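You operate a simulated robot arm through the tools that you are given. There is no shell and no other tool. Be economical: measure what you need, move in short steps, check, and stop when the job is done.

The job below is to be done with a simulated two-armed robot. You get a single attempt, and the scene is never put back.

## Task
Hold the small light board on the blue panel on the table steady with one hand and flip the switch of the small light board the other way with the other.

It is judged by the outcome, as a careful person would: the job done as asked, and still so three seconds after it is handed in. It fails if anything else is knocked over, pushed out of place, dropped, spilled or broken.

## Robot
Two 7-joint arms with two-finger grippers on one trunk, on a base that drives. Base frame: it is fixed to the floor where the robot stands at the start and does not move with it; the origin is under the middle of the robot, x ahead of it, y to its left, z up. Units: m, rad, N and s.
The left shoulder is at the start at [0.078, 0.151, 0.988], the right one opposite. With the tool pointing down near the work surface each hand reaches from about 0.1 to 0.78 m from the robot's upright axis, wherever it stands, measured 20 degrees to its own side. Places, roughly: switch of the small light board [0.7, -0.1, 1]. Payload 2.54 kg a hand.
Tool frame (each hand has its own): the origin (TCP) lies between the finger pads and is the grasp point; the fingertips stand 0.03 m ahead of it; z points along the fingers, y is the line along which they close. Largest opening 0.116 m; the body of the gripper starts 0.095 m behind the TCP.
Orientation is that of the tool frame in the base frame, as [roll, pitch, yaw] about the fixed x, y, z axes, in that order (R = Rz(yaw) Ry(pitch) Rx(roll)). With the fingers straight down and closing along the base's y, the tool's x points along the base's -x, its y along +y and its z along -z.

## Interface
- The arms move only by the tool move_arm. It takes "left_deltas", "right_deltas" or both (then of equal length, played together; a hand with none holds still); each is a list of rows, each an object (a shift or turn left out is 0, a gripper value left out holds the last) with "dp": the shift along the tool's x, y, z in units of 250 mm (1.0 is 250 mm), a list of three; "turn": the turn, a rotation vector about the tool's x, y, z in units of 180 degrees (1.0 is 180 degrees), a list of three; "jaw": the gripper command, from -1 (fully open) to 1 (shut), values between in proportion. In form: [{"dp": [dx, dy, dz], "turn": [ax, ay, az], "jaw": jaw}, ...]. A call has 1 to 12 rows; each row is the pose to reach, as a shift and turn from the pose commanded when the call began, along the tool's axes at that moment. A call with a number of a shift or a turn outside -1 to 1 is refused whole. Rows are played at 5 a second. More than 0.05 m and 0.15 rad between two rows, or a gripper value outside its range, and nothing of the call is played. Where a pose cannot be reached the arm comes as near as it can. A force on the tool above 40 N (or 10 N above the force at the start of the call, whichever is more), or a blocked arm, ends the call early, and 0.2 s more pass. The fingers move at their own pace (about 0.072 m/s each) and stop on an object; they squeeze with about 41 N. The grip force told is the motor's: it shows also when the fingers shut on nothing. Time passes only in rows, and 0.2 s behind the last, so rows that repeat a pose let the fingers close. The reply holds the time, the measured pose of the TCP, the force on the tool along the base axes, the opening and the grip force, in the units named above and with some noise, with the torque about the TCP (base axes, N m) and any sound that the robot's microphone picked up.
- Cameras (640 x 400 px; columns grow to the right, rows downward): "scene" is now at [0.1442, -0.0175, 1.1591]; the picture's right is [-0.27, -0.96, 0.00], its down [-0.05, 0.01, -1.00] and it looks along [0.96, -0.27, -0.06] (base axes); focal length 232 px, centre (320, 200). "left" rides on the left gripper at [0.069, 0.015, -0.122] in its tool frame; the picture's right is [-0.21, 0.98, 0.00], its down [-0.83, -0.18, -0.53] and it looks along [-0.52, -0.11, 0.85] (tool axes); focal length 251 px, centre (320, 200). "right" rides on the right gripper at [0.069, -0.015, -0.122] in its tool frame; the picture's right is [0.22, 0.98, 0.00], its down [-0.83, 0.18, -0.53] and it looks along [-0.52, 0.12, 0.85] (tool axes); focal length 251 px, centre (320, 200). There is no depth. A picture from a camera that has moved, and an enlarged one, comes with that camera's place and axes in the base frame and with its lens. The place of the scene camera against the robot may be out by one fixed shift of up to 0.018 m in any direction.
- capture(camera): a new picture of that camera. It takes no simulated time.
- lift_body(by): slides the trunk up (or, below 0, down) by that many m; the arms and the scene camera ride with it, the base frame stays. It gives what a move gives, with no picture.
- base_move(legs): drives the robot by 1 to 6 legs, each [ahead, left, turn to the left] in m, m and rad, along the robot's own axes; the way and the turn of a leg run together, so that a leg with both is an arc; at most 1.5 m and 3.142 rad a leg. The arms and the cameras ride along, it lands a little off, and it stops where it bumps. It gives what a move gives.
- turn_head(pan, tilt): turns the head with the scene camera to pan (to the left, within 1.396 rad either way) and tilt (down, from -0.506 to 1.204), counted from straight ahead of the robot. It gives what a move gives.
- inspect(camera, box): a new picture of the part [left, top, right, bottom] of that camera's present view, enlarged. It takes no simulated time.
- job_done(): hands the job in; it is judged then, once.

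Go step by step. Nothing tells you exact positions but the pictures and the camera data: compare them with the known pose of the tool, close in by small moves and look again before you grip or let go. The budget is 120 turns and 92 pictures, counting those below and the enlarged ones. Unless the task says otherwise, let go and move clear before handing in, and close with one line.

The tools are called as name(argument=value, ...) on one line, values as JSON. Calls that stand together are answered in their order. move_arm: Moves the arms, as the interface text tells. Its arguments: {"type":"object","properties":{"left_deltas":{"type":"array","items":{"type":"object","properties":{"dp":{"type":"array","items":{"type":"number"}},"turn":{"type":"array","items":{"type":"number"}},"jaw":{"type":"number"}}}},"right_deltas":{"type":"array","items":{"type":"object","properties":{"dp":{"type":"array","items":{"type":"number"}},"turn":{"type":"array","items":{"type":"number"}},"jaw":{"type":"number"}}}}},"required":[]} The other tools are called the same way: lift_body (by) slides the trunk up or down; base_move (legs) drives the base; turn_head (pan, tilt) turns the head that bears the scene camera; capture (camera) takes a picture; inspect (camera, box) takes an enlarged picture of a part of a camera's view; job_done () hands the job in.

At the start:

```text
time: 0.0
left_position: [0.4694, 0.1107, 1.1941]
left_tool_rot: [3.141, -0.001, -3.141]
left_ft_force: [-0.5, -0.8, 0.1]
left_moment: [0.0, 0.02, -0.01]
left_width: 0.1157
left_grasp_force: 0.1
right_position: [0.3827, -0.294, 0.9994]
right_tool_rot: [3.141, 0.0, 3.14]
right_ft_force: [0.3, 0.5, -0.1]
right_moment: [0.01, -0.02, -0.01]
right_width: 0.116
right_grasp_force: 0.1
trunk travel left (down, up): [-0.225, 0.064]
robot x, y, heading: [-0.0002, -0.0002, 0.0]
head pan, tilt: [-0.269, 0.056]
```

scene: 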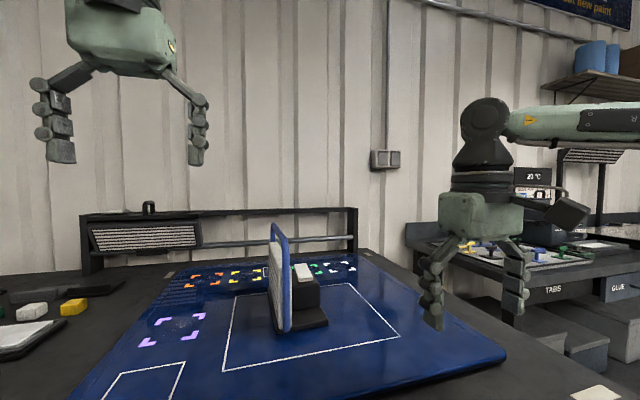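
right: 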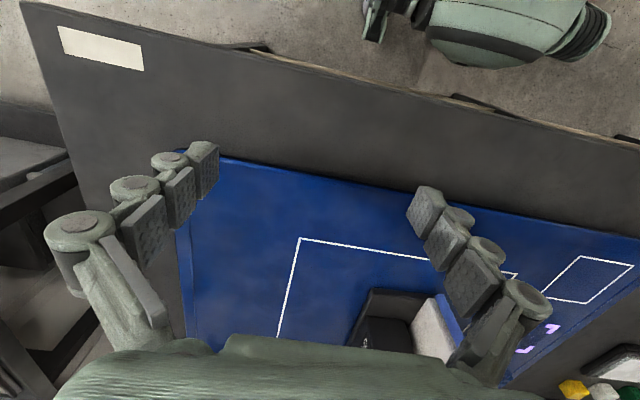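
left: 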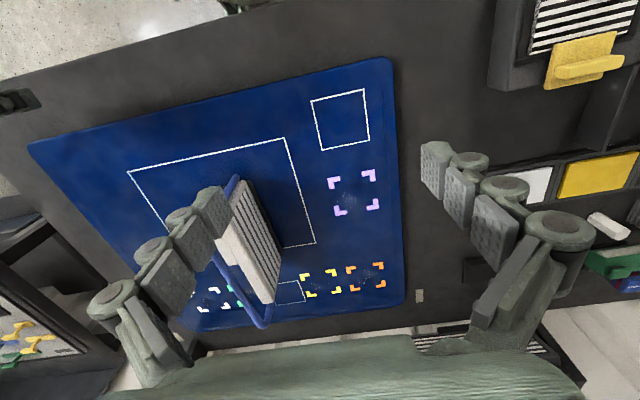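

I see an upright blue-framed board on a dark foot with a light block beside it, on the blue panel. I'll enlarge it to find the switch.

inspect(camera="scene", box=[210, 210, 370, 350])

inspect(camera="right", box=[320, 220, 520, 380])

inspect(camera="left", box=[160, 150, 340, 340])

```text
2.86 times, centred on (290, 280) of scene
camera zoom: at [0.1442, -0.0175, 1.1591], right [-0.27, -0.96, 0.0], down [-0.05, 0.01, -1.0], along [0.96, -0.27, -0.06], focal length 663 px, centre (406, -29)
```

zoom: 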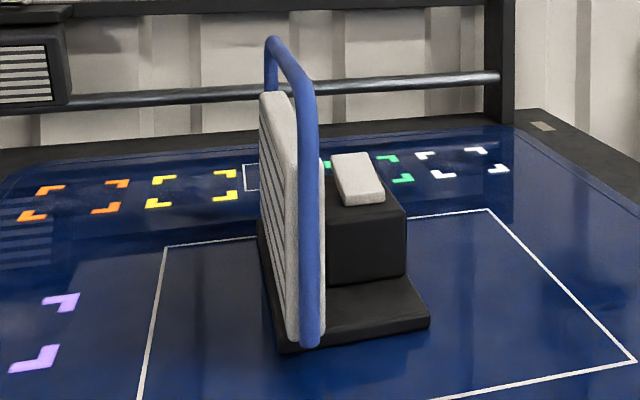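

```text
2.50 times, centred on (420, 300) of right
camera zoom: at [0.3137, -0.308, 1.122], right [-0.21, 0.98, 0.0], down [0.83, 0.18, 0.53], along [0.52, 0.11, -0.85], focal length 629 px, centre (70, -50)
```

zoom: 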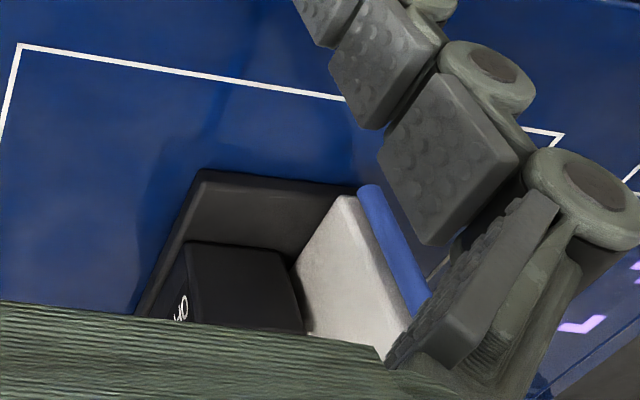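

```text
2.11 times, centred on (250, 245) of left
camera zoom: at [0.4001, 0.1251, 1.316], right [0.21, 0.98, 0.0], down [0.83, -0.18, 0.53], along [0.52, -0.11, -0.85], focal length 529 px, centre (467, 105)
```

zoom: 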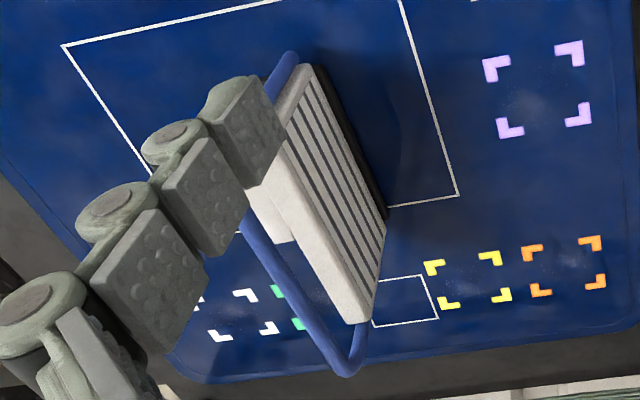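

The board stands on edge along x at about y=-0.08, its lit face toward +y. Behind it, on the -y side, is a black box with a light rocker on top. I'll raise the right hand and bring it nearer for a better look.

move_arm(right_deltas=[{"dp": [-0.1, 0, -0.12]}, {"dp": [-0.2, 0.02, -0.24]}, {"dp": [-0.3, 0.05, -0.36]}, {"dp": [-0.4, 0.08, -0.48]}, {"dp": [-0.4, 0.08, -0.48]}])

capture(camera="right")

capture(camera="scene")

```text
time: 1.2
left_position: [0.4681, 0.1087, 1.1934]
left_tool_rot: [-3.141, 0.001, 3.141]
left_ft_force: [1.5, 0.3, -0.3]
left_moment: [-0.02, 0.0, 0.0]
left_width: 0.1162
left_grasp_force: 0.0
right_position: [0.4807, -0.2714, 1.1241]
right_tool_rot: [3.141, 0.0, -3.141]
right_ft_force: [-0.8, 0.1, -0.2]
right_moment: [0.02, 0.01, 0.01]
right_width: 0.1163
right_grasp_force: 0.0
trunk travel left (down, up): [-0.225, 0.064]
robot x, y, heading: [0.0002, -0.0022, 0.0]
head pan, tilt: [-0.269, 0.056]
```

```text
85 pictures are left
camera right: at [0.4115, -0.2876, 1.2461], right [-0.21, 0.98, 0.0], down [0.83, 0.18, 0.53], along [0.52, 0.11, -0.85], focal length 251 px, centre (320, 200)
```

right: 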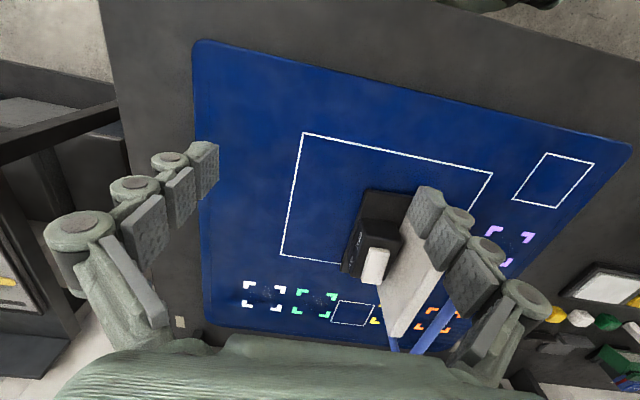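

```text
84 pictures are left
camera scene: at [0.1441, -0.0177, 1.1591], right [-0.27, -0.96, 0.0], down [-0.05, 0.01, -1.0], along [0.96, -0.27, -0.06], focal length 232 px, centre (320, 200)
```

scene: 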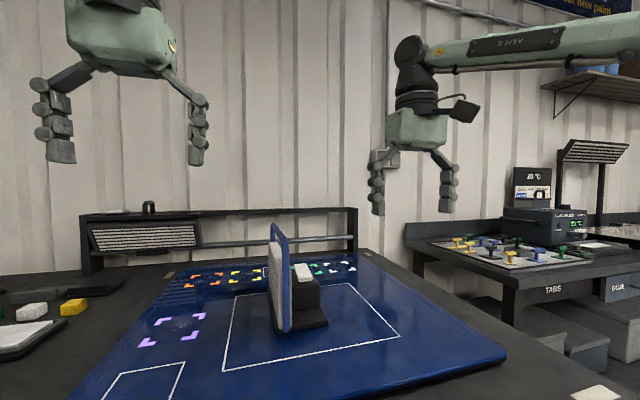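

Now the rocker and the printing on the box show in the right camera; I'll zoom in on them.

inspect(camera="right", box=[320, 180, 440, 300])

inspect(camera="scene", box=[260, 215, 340, 340])

```text
3.33 times, centred on (380, 240) of right
camera zoom: at [0.4115, -0.2876, 1.2461], right [-0.21, 0.98, 0.0], down [0.83, 0.18, 0.53], along [0.52, 0.11, -0.85], focal length 838 px, centre (120, 67)
```

zoom: 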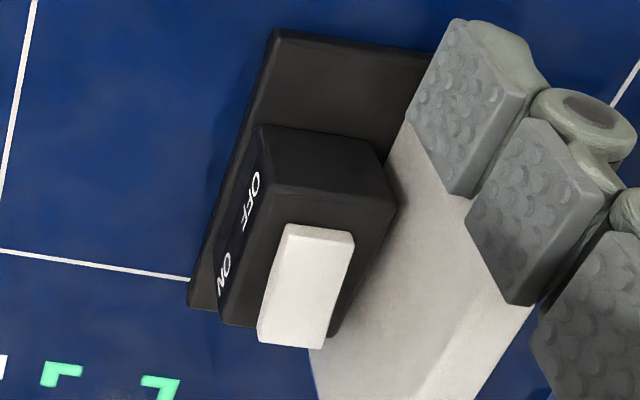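

```text
3.20 times, centred on (300, 278) of scene
camera zoom: at [0.1441, -0.0177, 1.1591], right [-0.27, -0.96, 0.0], down [-0.05, 0.01, -1.0], along [0.96, -0.27, -0.06], focal length 743 px, centre (384, -48)
```

zoom: 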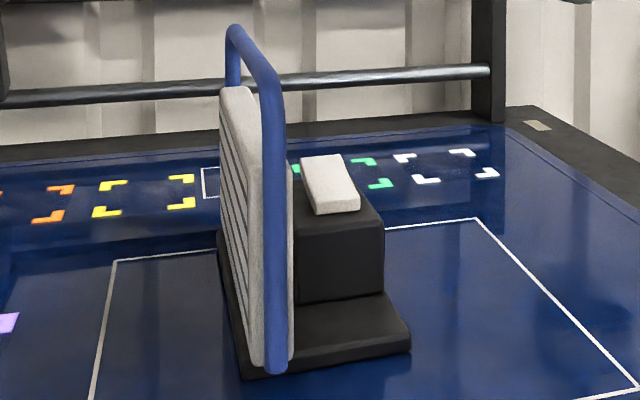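

It is a rocker, with "OFF" at the near end and "ON" at the far end. By triangulation the near end is at about (0.665, -0.13, 0.944) and the far end is raised to about (0.731, -0.13, 0.96), so I need to press the far end down. I'll pitch the left hand to 45° forward-down to grip the board's near edge, then look.

move_arm(left_deltas=[{"dp": [0, -0.09, 0.03], "turn": [0, -0.042, 0]}, {"dp": [0, -0.18, 0.06], "turn": [0, -0.084, 0]}, {"dp": [0, -0.27, 0.09], "turn": [0, -0.126, 0]}, {"dp": [0, -0.36, 0.12], "turn": [0, -0.168, 0]}, {"dp": [0, -0.46, 0.16], "turn": [0, -0.21, 0]}, {"dp": [0, -0.56, 0.2], "turn": [0, -0.25, 0]}, {"dp": [0, -0.6, 0.2], "turn": [0, -0.25, 0]}, {"dp": [0, -0.6, 0.2], "turn": [0, -0.25, 0]}])

capture(camera="left")

capture(camera="right")

capture(camera="scene")

```text
time: 3.0
left_position: [0.4675, -0.043, 1.1437]
left_tool_rot: [3.141, 0.787, -3.141]
left_ft_force: [0.4, 0.6, -0.6]
left_moment: [0.0, -0.01, -0.03]
left_width: 0.1161
left_grasp_force: 0.1
right_position: [0.4796, -0.2737, 1.1232]
right_tool_rot: [-3.141, 0.0, 3.141]
right_ft_force: [-0.8, -0.1, 0.4]
right_moment: [-0.03, 0.0, 0.0]
right_width: 0.116
right_grasp_force: 0.1
trunk travel left (down, up): [-0.225, 0.064]
robot x, y, heading: [-0.0012, -0.001, 0.005]
head pan, tilt: [-0.269, 0.056]
```

```text
81 pictures are left
camera left: at [0.333, -0.0271, 1.1809], right [0.15, 0.98, 0.15], down [0.21, -0.18, 0.96], along [0.97, -0.11, -0.23], focal length 251 px, centre (320, 200)
```

left: 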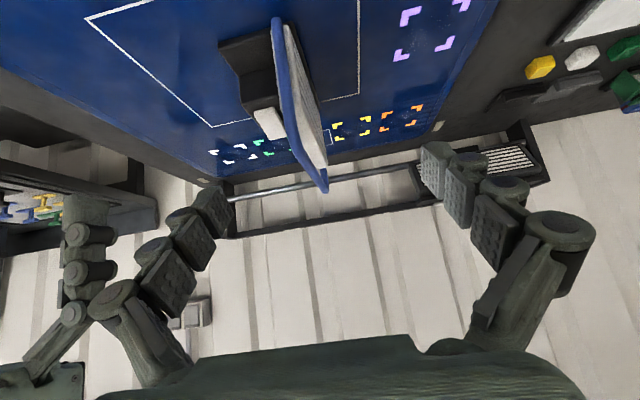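

```text
80 pictures are left
camera right: at [0.4114, -0.2874, 1.2459], right [-0.21, 0.98, 0.0], down [0.83, 0.18, 0.53], along [0.52, 0.11, -0.85], focal length 251 px, centre (320, 200)
```

right: 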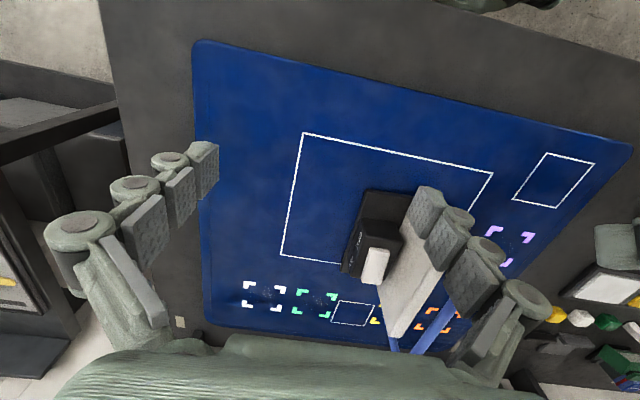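

```text
79 pictures are left
camera scene: at [0.1442, -0.0175, 1.1591], right [-0.27, -0.96, 0.0], down [-0.05, 0.01, -1.0], along [0.96, -0.27, -0.06], focal length 232 px, centre (320, 200)
```

scene: 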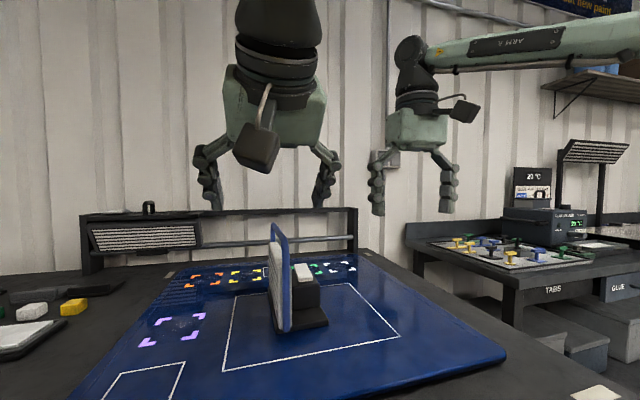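

The left hand is pitched and clear. I'll enlarge the left view of the board to get the bar's shape and place.

inspect(camera="left", box=[200, 0, 360, 200])

```text
2.00 times, centred on (280, 100) of left
camera zoom: at [0.333, -0.0271, 1.1809], right [0.15, 0.98, 0.15], down [0.21, -0.18, 0.96], along [0.97, -0.11, -0.23], focal length 503 px, centre (400, 400)
```

zoom: 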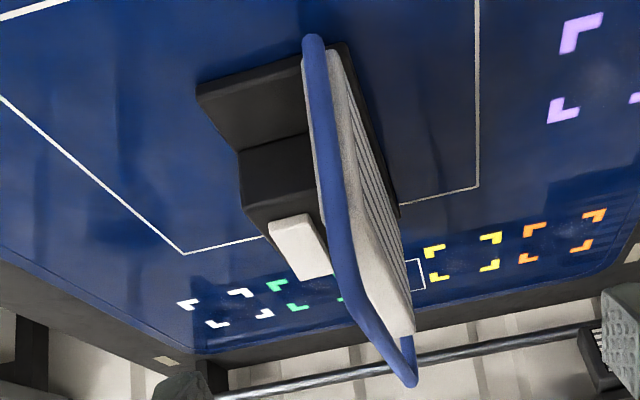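

The board's near upright bar is at about x 0.585, y -0.076, spanning z 0.88 to 1.05, and the board is yawed about 4°. I'll move the left hand to a pre-grasp 0.1 m back, aligned in yaw, with the jaws partly closed.

move_arm(left_deltas=[{"dp": [0.03, -0.04, 0.12], "turn": [-0.005, 0, -0.005], "jaw": -0.2}, {"dp": [0.06, -0.09, 0.24], "turn": [-0.01, 0, -0.01], "jaw": -0.2}, {"dp": [0.098, -0.134, 0.372], "turn": [-0.0158, 0, -0.0158], "jaw": -0.2}, {"dp": [0.098, -0.134, 0.372], "turn": [-0.0158, 0, -0.0158], "jaw": -0.2}])

capture(camera="left")

inspect(camera="scene", box=[220, 180, 380, 340])

```text
time: 4.0
left_position: [0.5146, -0.0746, 1.0599]
left_tool_rot: [3.14, 0.785, -3.069]
left_ft_force: [-0.7, 0.1, 0.8]
left_moment: [-0.01, 0.01, 0.01]
left_width: 0.0696
left_grasp_force: 0.1
right_position: [0.4778, -0.2721, 1.1243]
right_tool_rot: [3.141, 0.001, -3.141]
right_ft_force: [0.9, -0.8, -0.4]
right_moment: [-0.02, -0.01, -0.01]
right_width: 0.116
right_grasp_force: 0.0
trunk travel left (down, up): [-0.225, 0.064]
robot x, y, heading: [0.0002, -0.002, 0.004]
head pan, tilt: [-0.269, 0.056]
```

```text
77 pictures are left
camera left: at [0.3793, -0.0687, 1.0973], right [0.08, 0.99, 0.15], down [0.22, -0.17, 0.96], along [0.97, -0.05, -0.23], focal length 251 px, centre (320, 200)
```

left: 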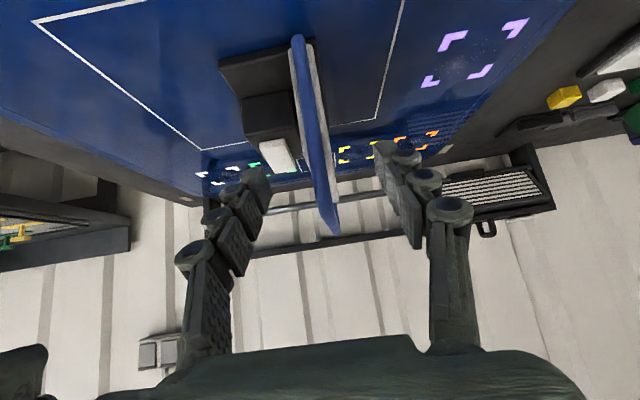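

```text
2.50 times, centred on (300, 260) of scene
camera zoom: at [0.1441, -0.0174, 1.1592], right [-0.27, -0.96, 0.0], down [-0.05, 0.01, -1.0], along [0.96, -0.27, -0.05], focal length 580 px, centre (370, 50)
```

zoom: 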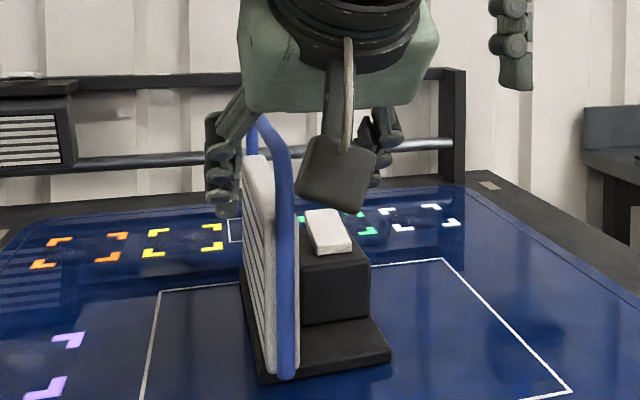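

The hand looks roughly centred on the bar; I'll check by zooming.

inspect(camera="left", box=[220, 20, 420, 260])

```text
1.67 times, centred on (320, 140) of left
camera zoom: at [0.3793, -0.0687, 1.0973], right [0.08, 0.99, 0.15], down [0.22, -0.17, 0.96], along [0.97, -0.05, -0.23], focal length 419 px, centre (320, 300)
```

zoom: 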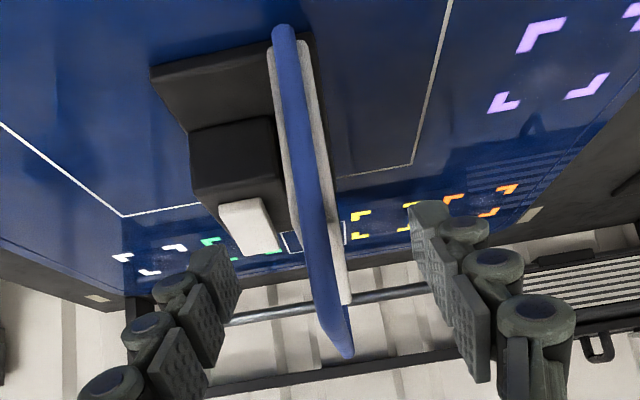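

The bar is at y≈-0.074, well centred between the fingers. I'll advance 0.1 m along the fingers.

move_arm(left_deltas=[{"dp": [0, -0.005, 0.1]}, {"dp": [0, -0.01, 0.2]}, {"dp": [0, -0.014, 0.3]}, {"dp": [0, -0.018, 0.4]}, {"dp": [0, -0.018, 0.4]}])

capture(camera="left")

inspect(camera="right", box=[320, 140, 520, 340])

inspect(camera="scene", box=[220, 180, 380, 340])

```text
time: 5.2
left_position: [0.5866, -0.0731, 0.9882]
left_tool_rot: [-3.14, 0.786, -3.072]
left_ft_force: [-0.5, -1.0, 0.4]
left_moment: [-0.01, -0.02, 0.02]
left_width: 0.07
left_grasp_force: 0.1
right_position: [0.4796, -0.2727, 1.1238]
right_tool_rot: [-3.141, -0.001, 3.141]
right_ft_force: [-0.6, -0.7, 0.4]
right_moment: [-0.02, -0.01, -0.01]
right_width: 0.1164
right_grasp_force: 0.1
trunk travel left (down, up): [-0.225, 0.064]
robot x, y, heading: [0.0013, -0.0011, 0.002]
head pan, tilt: [-0.269, 0.056]
```

```text
74 pictures are left
camera left: at [0.4518, -0.0675, 1.0256], right [0.08, 0.98, 0.15], down [0.22, -0.17, 0.96], along [0.97, -0.05, -0.23], focal length 251 px, centre (320, 200)
```

left: 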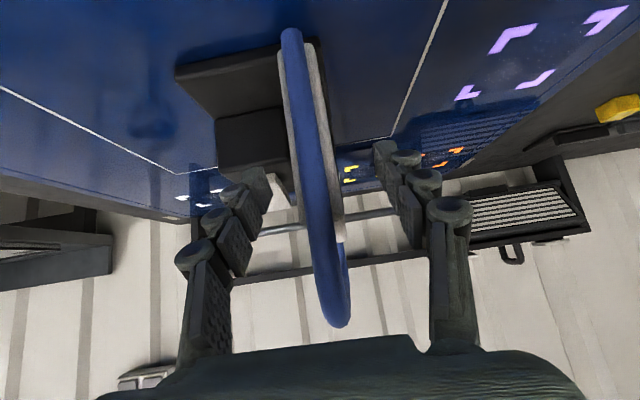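

```text
2.00 times, centred on (420, 240) of right
camera zoom: at [0.4113, -0.2874, 1.2459], right [-0.21, 0.98, 0.0], down [0.83, 0.18, 0.53], along [0.52, 0.11, -0.85], focal length 503 px, centre (120, 120)
```

zoom: 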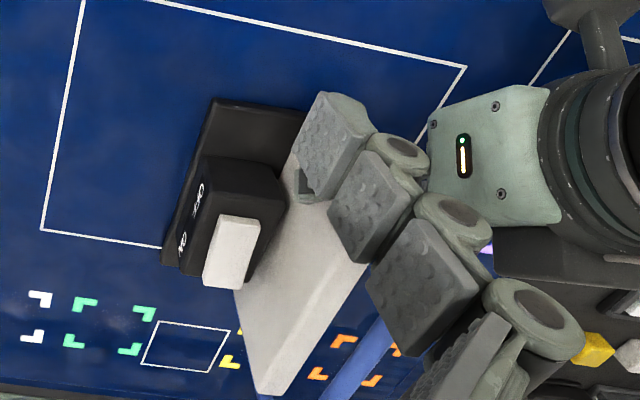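

```text
2.50 times, centred on (300, 260) of scene
camera zoom: at [0.1442, -0.0175, 1.1591], right [-0.27, -0.96, 0.0], down [-0.05, 0.01, -1.0], along [0.96, -0.27, -0.06], focal length 580 px, centre (370, 50)
```

zoom: 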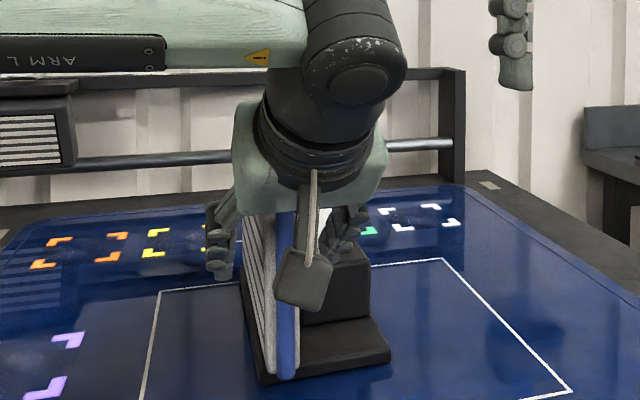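

The fingers straddle the bar and panel centrally, so I'll close the left hand.

move_arm(left_deltas=[{"jaw": 0.3}, {"jaw": 0.6}, {"jaw": 0.8}, {"jaw": 1}, {"jaw": 1}])

capture(camera="left")

inspect(camera="right", box=[320, 140, 520, 340])

```text
time: 6.4
left_position: [0.5876, -0.0731, 0.9879]
left_tool_rot: [-3.141, 0.783, -3.071]
left_ft_force: [0.5, 1.1, -0.4]
left_moment: [0.26, -0.14, -0.17]
left_width: 0.0255
left_grasp_force: 40.5
right_position: [0.4804, -0.2728, 1.1229]
right_tool_rot: [3.141, -0.001, 3.141]
right_ft_force: [-0.2, 0.2, -0.3]
right_moment: [0.02, -0.03, 0.01]
right_width: 0.1161
right_grasp_force: 0.1
trunk travel left (down, up): [-0.225, 0.064]
robot x, y, heading: [-0.0009, 0.0059, -0.003]
head pan, tilt: [-0.269, 0.056]
```

```text
71 pictures are left
camera left: at [0.4517, -0.0674, 1.0257], right [0.08, 0.98, 0.15], down [0.22, -0.17, 0.96], along [0.97, -0.05, -0.23], focal length 251 px, centre (320, 200)
```

left: 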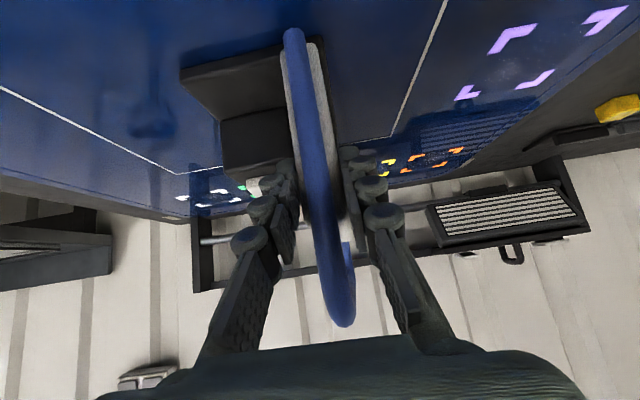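

```text
2.00 times, centred on (420, 240) of right
camera zoom: at [0.4114, -0.2875, 1.2458], right [-0.21, 0.98, 0.0], down [0.83, 0.18, 0.53], along [0.52, 0.11, -0.85], focal length 503 px, centre (120, 120)
```

zoom: 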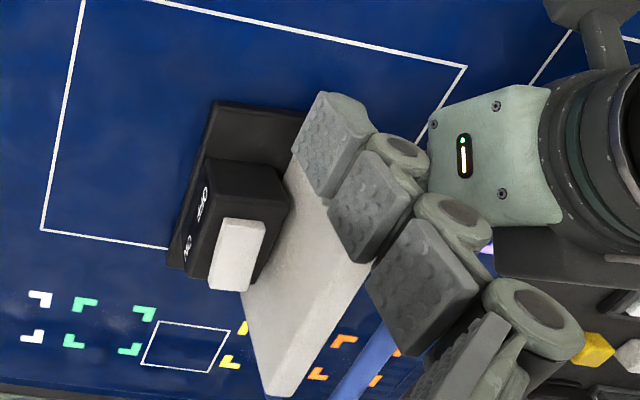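

The left hand holds the board with about 40 N grip at 25 mm width; the board shifted only a few mm. Next I'll close the right fingers, roll the hand 30° so its wrist stays on the -y side, and carry it forward beside the rocker.

move_arm(right_deltas=[{"dp": [-0.15, 0, 0], "turn": [-0.04, 0, 0], "jaw": 1}, {"dp": [-0.32, 0, 0], "turn": [-0.08, 0, 0], "jaw": 1}, {"dp": [-0.49, 0, 0], "turn": [-0.12, 0, 0], "jaw": 1}, {"dp": [-0.66, 0, 0], "turn": [-0.1667, 0, 0], "jaw": 1}, {"dp": [-0.82, 0, 0], "turn": [-0.1667, 0, 0], "jaw": 1}, {"dp": [-0.968, 0.05, 0], "turn": [-0.1667, 0, 0], "jaw": 1}, {"dp": [-0.968, 0.1, 0], "turn": [-0.1667, 0, 0], "jaw": 1}])

capture(camera="right")

capture(camera="scene")

```text
time: 8.0
left_position: [0.586, -0.0738, 0.9883]
left_tool_rot: [-3.141, 0.785, -3.074]
left_ft_force: [-0.1, -0.8, 0.1]
left_moment: [0.2, -0.29, -0.09]
left_width: 0.0255
left_grasp_force: 40.8
right_position: [0.6415, -0.2722, 1.0966]
right_tool_rot: [2.618, 0.001, 3.138]
right_ft_force: [-0.3, 0.8, -0.5]
right_moment: [-0.01, 0.01, 0.01]
right_width: 0.0
right_grasp_force: 28.8
right hand out of reach, approached as far as the arm can: row 4, 5, 6, 7
trunk travel left (down, up): [-0.225, 0.064]
robot x, y, heading: [-0.0023, 0.0001, 0.003]
head pan, tilt: [-0.269, 0.056]
```

```text
69 pictures are left
camera right: at [0.5733, -0.3458, 1.1949], right [-0.21, 0.85, 0.49], down [0.83, -0.11, 0.55], along [0.52, 0.52, -0.67], focal length 251 px, centre (320, 200)
```

right: 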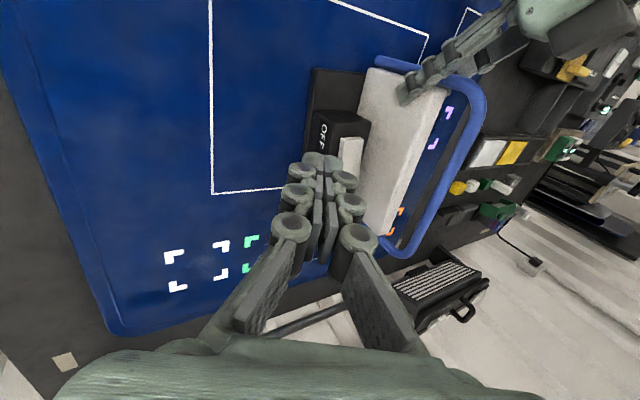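

```text
68 pictures are left
camera scene: at [0.1443, -0.0177, 1.1591], right [-0.27, -0.96, 0.0], down [-0.05, 0.01, -1.0], along [0.96, -0.27, -0.06], focal length 232 px, centre (320, 200)
```

scene: 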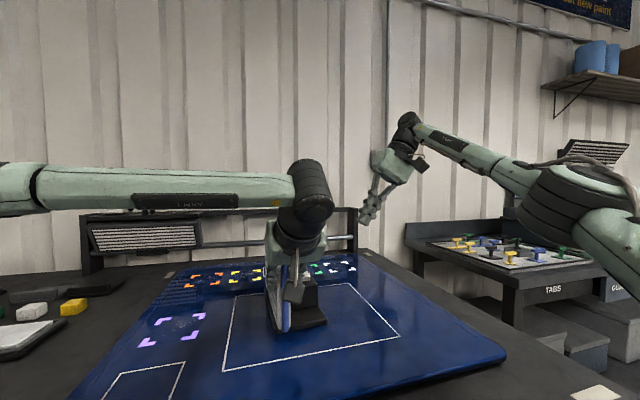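

The right arm ran out of reach because of the high wrist. I'll pitch that hand 30° forward as well, so the wrist comes back toward the robot.

move_arm(right_deltas=[{"turn": [0, -0.036, -0.021]}, {"turn": [0, -0.072, -0.0416]}, {"turn": [0, -0.108, -0.0625]}, {"turn": [0, -0.1443, -0.0833]}, {"turn": [0, -0.1443, -0.0833]}])

```text
time: 9.2
left_position: [0.587, -0.0742, 0.9875]
left_tool_rot: [3.14, 0.785, -3.073]
left_ft_force: [-1.5, -0.1, 0.0]
left_moment: [0.15, -0.15, -0.07]
left_width: 0.0256
left_grasp_force: 41.0
right_position: [0.6466, -0.2683, 1.0969]
right_tool_rot: [2.619, 0.526, 3.14]
right_ft_force: [-0.9, -0.6, 0.3]
right_moment: [-0.02, 0.02, 0.02]
right_width: 0.0
right_grasp_force: 28.5
trunk travel left (down, up): [-0.225, 0.064]
robot x, y, heading: [0.0006, -0.0001, 0.0]
head pan, tilt: [-0.269, 0.056]
```

Orientation reached; now the tool z is about (0.43, 0.5, -0.75). I'll move part way toward the far end of the rocker and look.

move_arm(right_deltas=[{"dp": [-0.037, 0.064, 0.16]}, {"dp": [-0.075, 0.128, 0.32]}, {"dp": [-0.075, 0.128, 0.32]}])

capture(camera="right")

capture(camera="scene")

```text
time: 10.0
left_position: [0.5871, -0.0737, 0.9871]
left_tool_rot: [-3.142, 0.785, -3.069]
left_ft_force: [-0.4, -0.4, -0.2]
left_moment: [0.27, -0.11, 0.07]
left_width: 0.0253
left_grasp_force: 41.4
right_position: [0.6931, -0.1974, 1.0614]
right_tool_rot: [2.62, 0.523, 3.139]
right_ft_force: [-0.4, -0.9, 0.0]
right_moment: [0.0, -0.02, -0.02]
right_width: 0.0
right_grasp_force: 28.0
trunk travel left (down, up): [-0.225, 0.064]
robot x, y, heading: [0.0007, 0.0006, 0.0]
head pan, tilt: [-0.269, 0.056]
```

```text
67 pictures are left
camera right: at [0.585, -0.2718, 1.1113], right [-0.43, 0.85, 0.32], down [0.44, -0.11, 0.89], along [0.79, 0.52, -0.32], focal length 251 px, centre (320, 200)
```

right: 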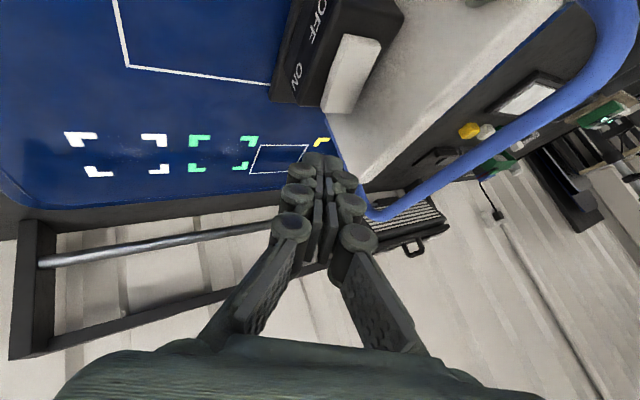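

```text
66 pictures are left
camera scene: at [0.1444, -0.0175, 1.1591], right [-0.27, -0.96, 0.0], down [-0.05, 0.01, -1.0], along [0.96, -0.27, -0.06], focal length 232 px, centre (320, 200)
```

scene: 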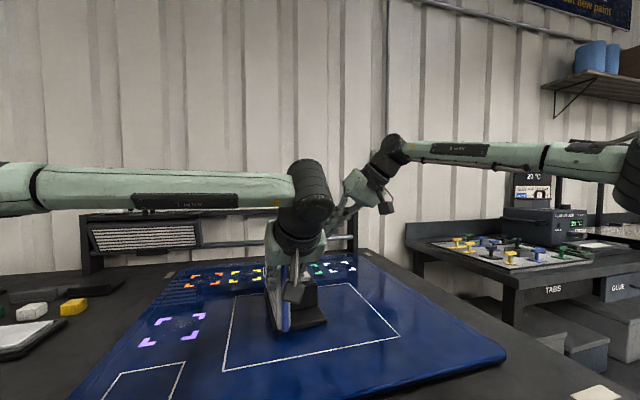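

inspect(camera="right", box=[260, 0, 420, 130])

```text
3.08 times, centred on (340, 65) of right
camera zoom: at [0.585, -0.2718, 1.1113], right [-0.43, 0.85, 0.32], down [0.44, -0.11, 0.89], along [0.79, 0.52, -0.32], focal length 774 px, centre (258, 615)
```

zoom: 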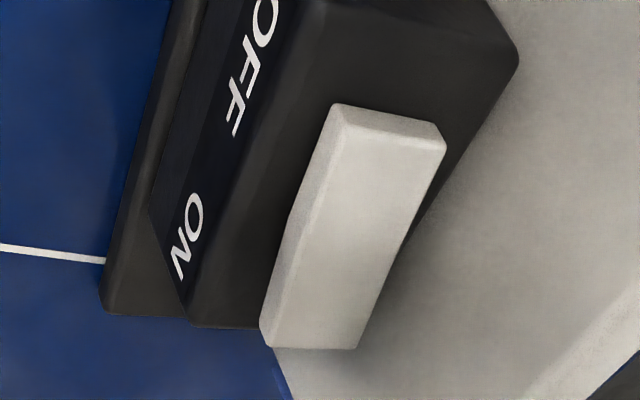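

Triangulated again after the grip: the rocker runs from (0.672, -0.124, 0.944) at the OFF end, which is down, to (0.730, -0.121, 0.962) at the ON end, which is raised. I'll hover the closed fingertips about 2 cm above the raised end.

move_arm(right_deltas=[{"dp": [0.006, 0.044, 0.11]}, {"dp": [0.012, 0.088, 0.22]}, {"dp": [0.018, 0.132, 0.326]}, {"dp": [0.018, 0.132, 0.326]}])

capture(camera="right")

inspect(camera="scene", box=[220, 150, 420, 340])

```text
time: 11.0
left_position: [0.5862, -0.074, 0.9876]
left_tool_rot: [3.142, 0.785, -3.07]
left_ft_force: [-0.6, 0.2, -0.7]
left_moment: [0.12, 0.06, 0.08]
left_width: 0.0252
left_grasp_force: 40.7
right_position: [0.7124, -0.1296, 1.0097]
right_tool_rot: [2.618, 0.522, 3.141]
right_ft_force: [0.4, 0.1, -0.2]
right_moment: [0.01, 0.02, -0.01]
right_width: 0.0001
right_grasp_force: 27.9
trunk travel left (down, up): [-0.225, 0.064]
robot x, y, heading: [0.0002, -0.0031, -0.002]
head pan, tilt: [-0.269, 0.056]
```

```text
64 pictures are left
camera right: at [0.6046, -0.2031, 1.06], right [-0.43, 0.85, 0.32], down [0.44, -0.11, 0.89], along [0.79, 0.52, -0.32], focal length 251 px, centre (320, 200)
```

right: 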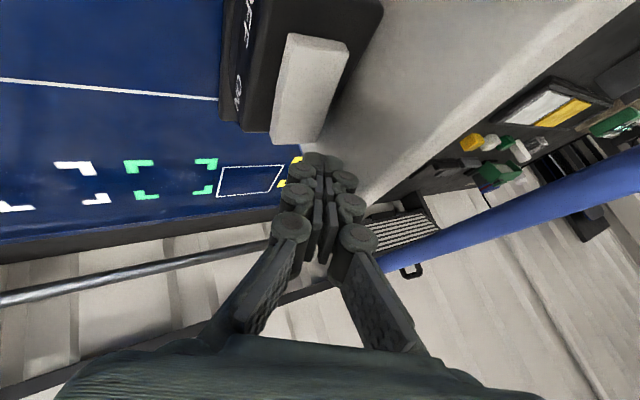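

```text
2.11 times, centred on (320, 245) of scene
camera zoom: at [0.1444, -0.0175, 1.1591], right [-0.27, -0.96, 0.0], down [-0.05, 0.01, -1.0], along [0.96, -0.27, -0.06], focal length 489 px, centre (320, 105)
```

zoom: 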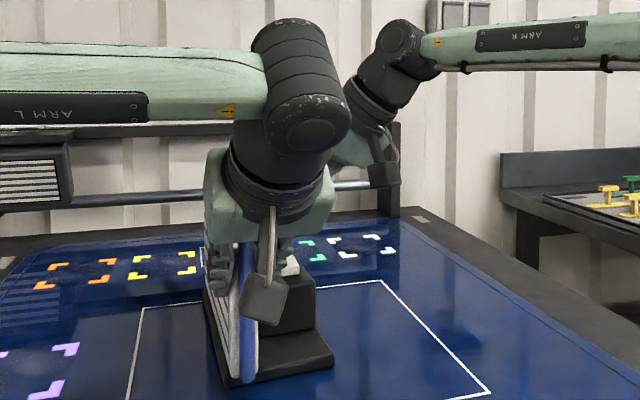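

The fingertips sit directly above the raised far end. I'll descend vertically in small steps and watch the force.

move_arm(right_deltas=[{"dp": [0.01, -0.02, 0.035]}, {"dp": [0.02, -0.03, 0.05]}, {"dp": [0.03, -0.038, 0.065]}, {"dp": [0.04, -0.048, 0.08]}, {"dp": [0.05, -0.057, 0.097]}, {"dp": [0.062, -0.066, 0.113]}])

capture(camera="right")

```text
time: 12.4
left_position: [0.5863, -0.0729, 0.9884]
left_tool_rot: [-3.141, 0.786, -3.069]
left_ft_force: [11.9, -2.8, -7.7]
left_moment: [-0.09, 0.03, 0.07]
left_width: 0.0253
left_grasp_force: 40.8
right_position: [0.718, -0.13, 0.9818]
right_tool_rot: [2.61, 0.536, 3.135]
right_ft_force: [-4.7, -1.7, 28.1]
right_moment: [0.06, -0.02, 0.02]
right_width: 0.0
right_grasp_force: 29.1
trunk travel left (down, up): [-0.225, 0.064]
robot x, y, heading: [0.0017, 0.0013, -0.003]
head pan, tilt: [-0.269, 0.056]
```

```text
62 pictures are left
camera right: at [0.6087, -0.2038, 1.0302], right [-0.43, 0.84, 0.32], down [0.43, -0.12, 0.9], along [0.79, 0.52, -0.31], focal length 251 px, centre (320, 200)
```

right: 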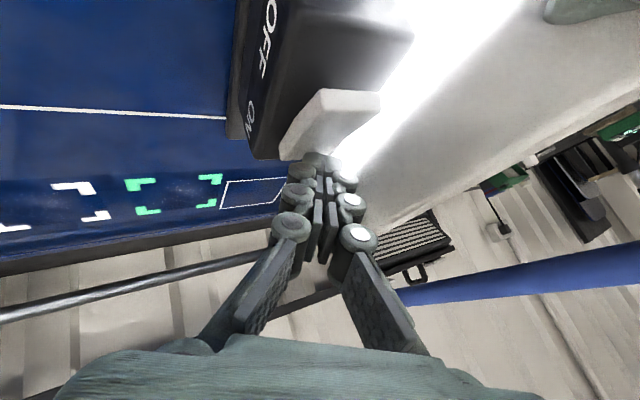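

The rocker flipped and the light is on. I'll lift the right hand straight up and then back it away along its own axis.

move_arm(right_deltas=[{"dp": [-0.03, 0.026, -0.045]}, {"dp": [-0.06, 0.052, -0.09]}, {"dp": [-0.09, 0.078, -0.135]}, {"dp": [-0.09, 0.0, -0.27]}, {"dp": [-0.09, -0.06, -0.42]}, {"dp": [-0.09, -0.1, -0.55]}, {"dp": [-0.09, -0.1, -0.55]}])

capture(camera="right")

capture(camera="scene")

```text
time: 14.0
left_position: [0.5867, -0.0738, 0.9885]
left_tool_rot: [3.141, 0.786, -3.072]
left_ft_force: [-1.1, 0.2, -0.3]
left_moment: [-0.02, 0.12, -0.03]
left_width: 0.0253
left_grasp_force: 40.7
right_position: [0.683, -0.2197, 1.0801]
right_tool_rot: [2.618, 0.523, 3.14]
right_ft_force: [1.1, 0.5, 1.0]
right_moment: [0.02, -0.03, -0.03]
right_width: 0.0
right_grasp_force: 28.7
trunk travel left (down, up): [-0.225, 0.064]
robot x, y, heading: [0.0004, -0.0022, -0.005]
head pan, tilt: [-0.269, 0.056]
```

```text
61 pictures are left
camera right: at [0.5754, -0.2924, 1.1305], right [-0.43, 0.85, 0.32], down [0.44, -0.11, 0.89], along [0.79, 0.52, -0.32], focal length 251 px, centre (320, 200)
```

right: 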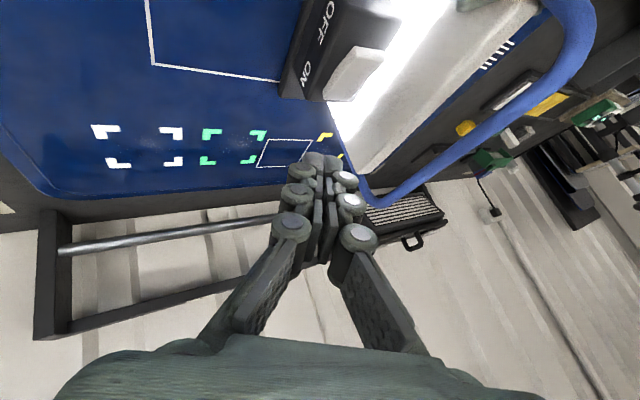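

```text
60 pictures are left
camera scene: at [0.1444, -0.0175, 1.1591], right [-0.27, -0.96, 0.0], down [-0.05, 0.01, -1.0], along [0.96, -0.27, -0.06], focal length 232 px, centre (320, 200)
```

scene: 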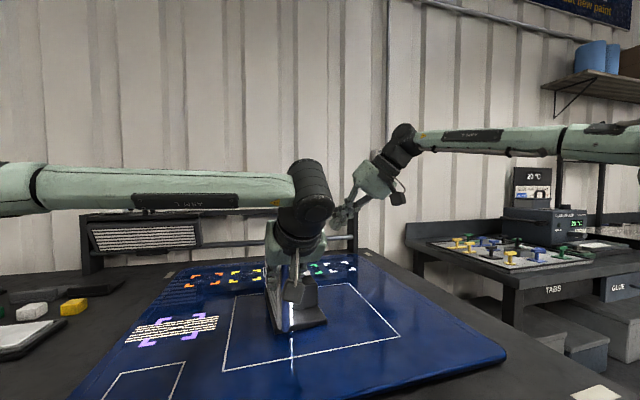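

The rocker stays over on ON and the light stays lit. I'll open the left hand and back it out along its approach line.

move_arm(left_deltas=[{"jaw": 0.3}, {"jaw": -0.2}, {"jaw": -0.2}, {"dp": [0, 0, -0.1], "jaw": -0.2}, {"dp": [0, 0, -0.25], "jaw": -0.2}, {"dp": [0, 0, -0.4], "jaw": -0.2}, {"dp": [0, 0, -0.55], "jaw": -0.2}, {"dp": [0, 0, -0.55], "jaw": -0.2}])

capture(camera="left")

capture(camera="right")

capture(camera="scene")

```text
time: 15.8
left_position: [0.4906, -0.0774, 1.0885]
left_tool_rot: [-3.141, 0.787, -3.072]
left_ft_force: [0.4, -1.2, 0.4]
left_moment: [0.02, -0.01, 0.02]
left_width: 0.0695
left_grasp_force: 0.0
right_position: [0.6837, -0.2192, 1.08]
right_tool_rot: [2.619, 0.524, 3.141]
right_ft_force: [-0.4, -0.1, -0.2]
right_moment: [-0.03, 0.01, 0.01]
right_width: 0.0002
right_grasp_force: 29.0
trunk travel left (down, up): [-0.225, 0.064]
robot x, y, heading: [-0.0002, 0.0022, 0.001]
head pan, tilt: [-0.269, 0.056]
```

```text
59 pictures are left
camera left: at [0.3549, -0.0719, 1.1271], right [0.08, 0.98, 0.15], down [0.22, -0.17, 0.96], along [0.97, -0.05, -0.23], focal length 251 px, centre (320, 200)
```

left: 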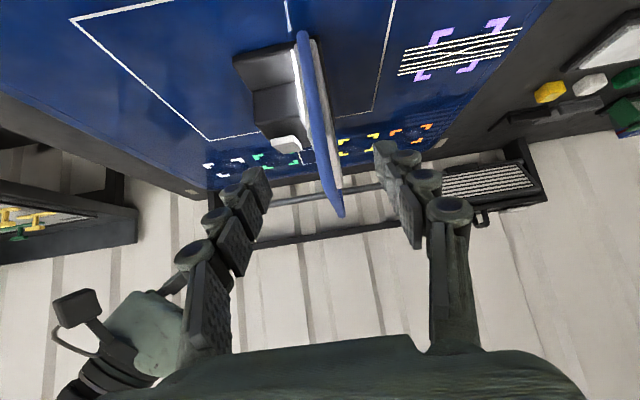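

```text
58 pictures are left
camera right: at [0.5755, -0.2921, 1.1304], right [-0.43, 0.85, 0.32], down [0.44, -0.11, 0.89], along [0.79, 0.52, -0.32], focal length 251 px, centre (320, 200)
```

right: 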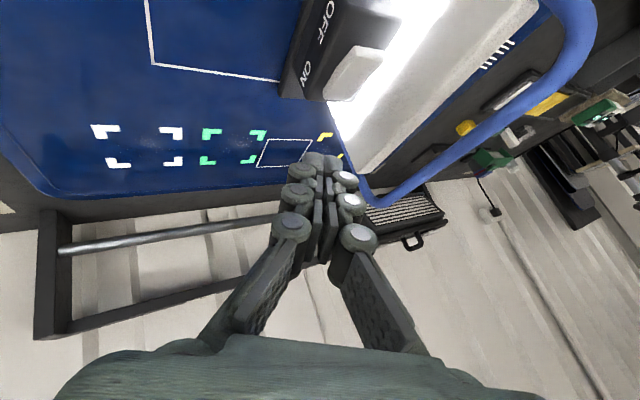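

```text
57 pictures are left
camera scene: at [0.1444, -0.0175, 1.1591], right [-0.27, -0.96, 0.0], down [-0.05, 0.01, -1.0], along [0.96, -0.27, -0.06], focal length 232 px, centre (320, 200)
```

scene: 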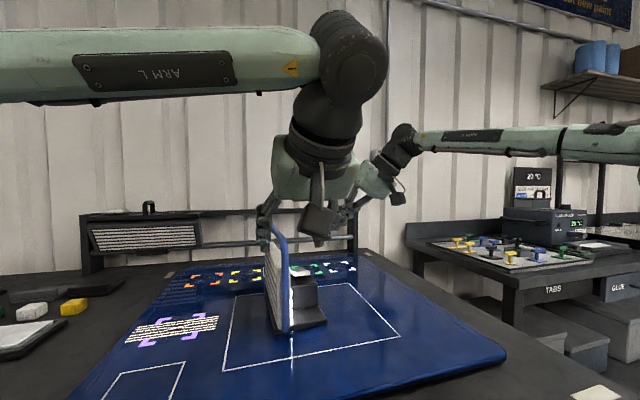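

The board stands in its place with the light on and the rocker at ON. Both hands are clear and nothing else was disturbed, so I'm handing in.

job_done()

```text
The job is handed in.
```

The left hand held the light board while the right pressed its switch from OFF to ON; the light came on and was still lit after both hands let go and moved clear. Gripping the board shifted it a few millimetres, and I saw nothing else disturbed.
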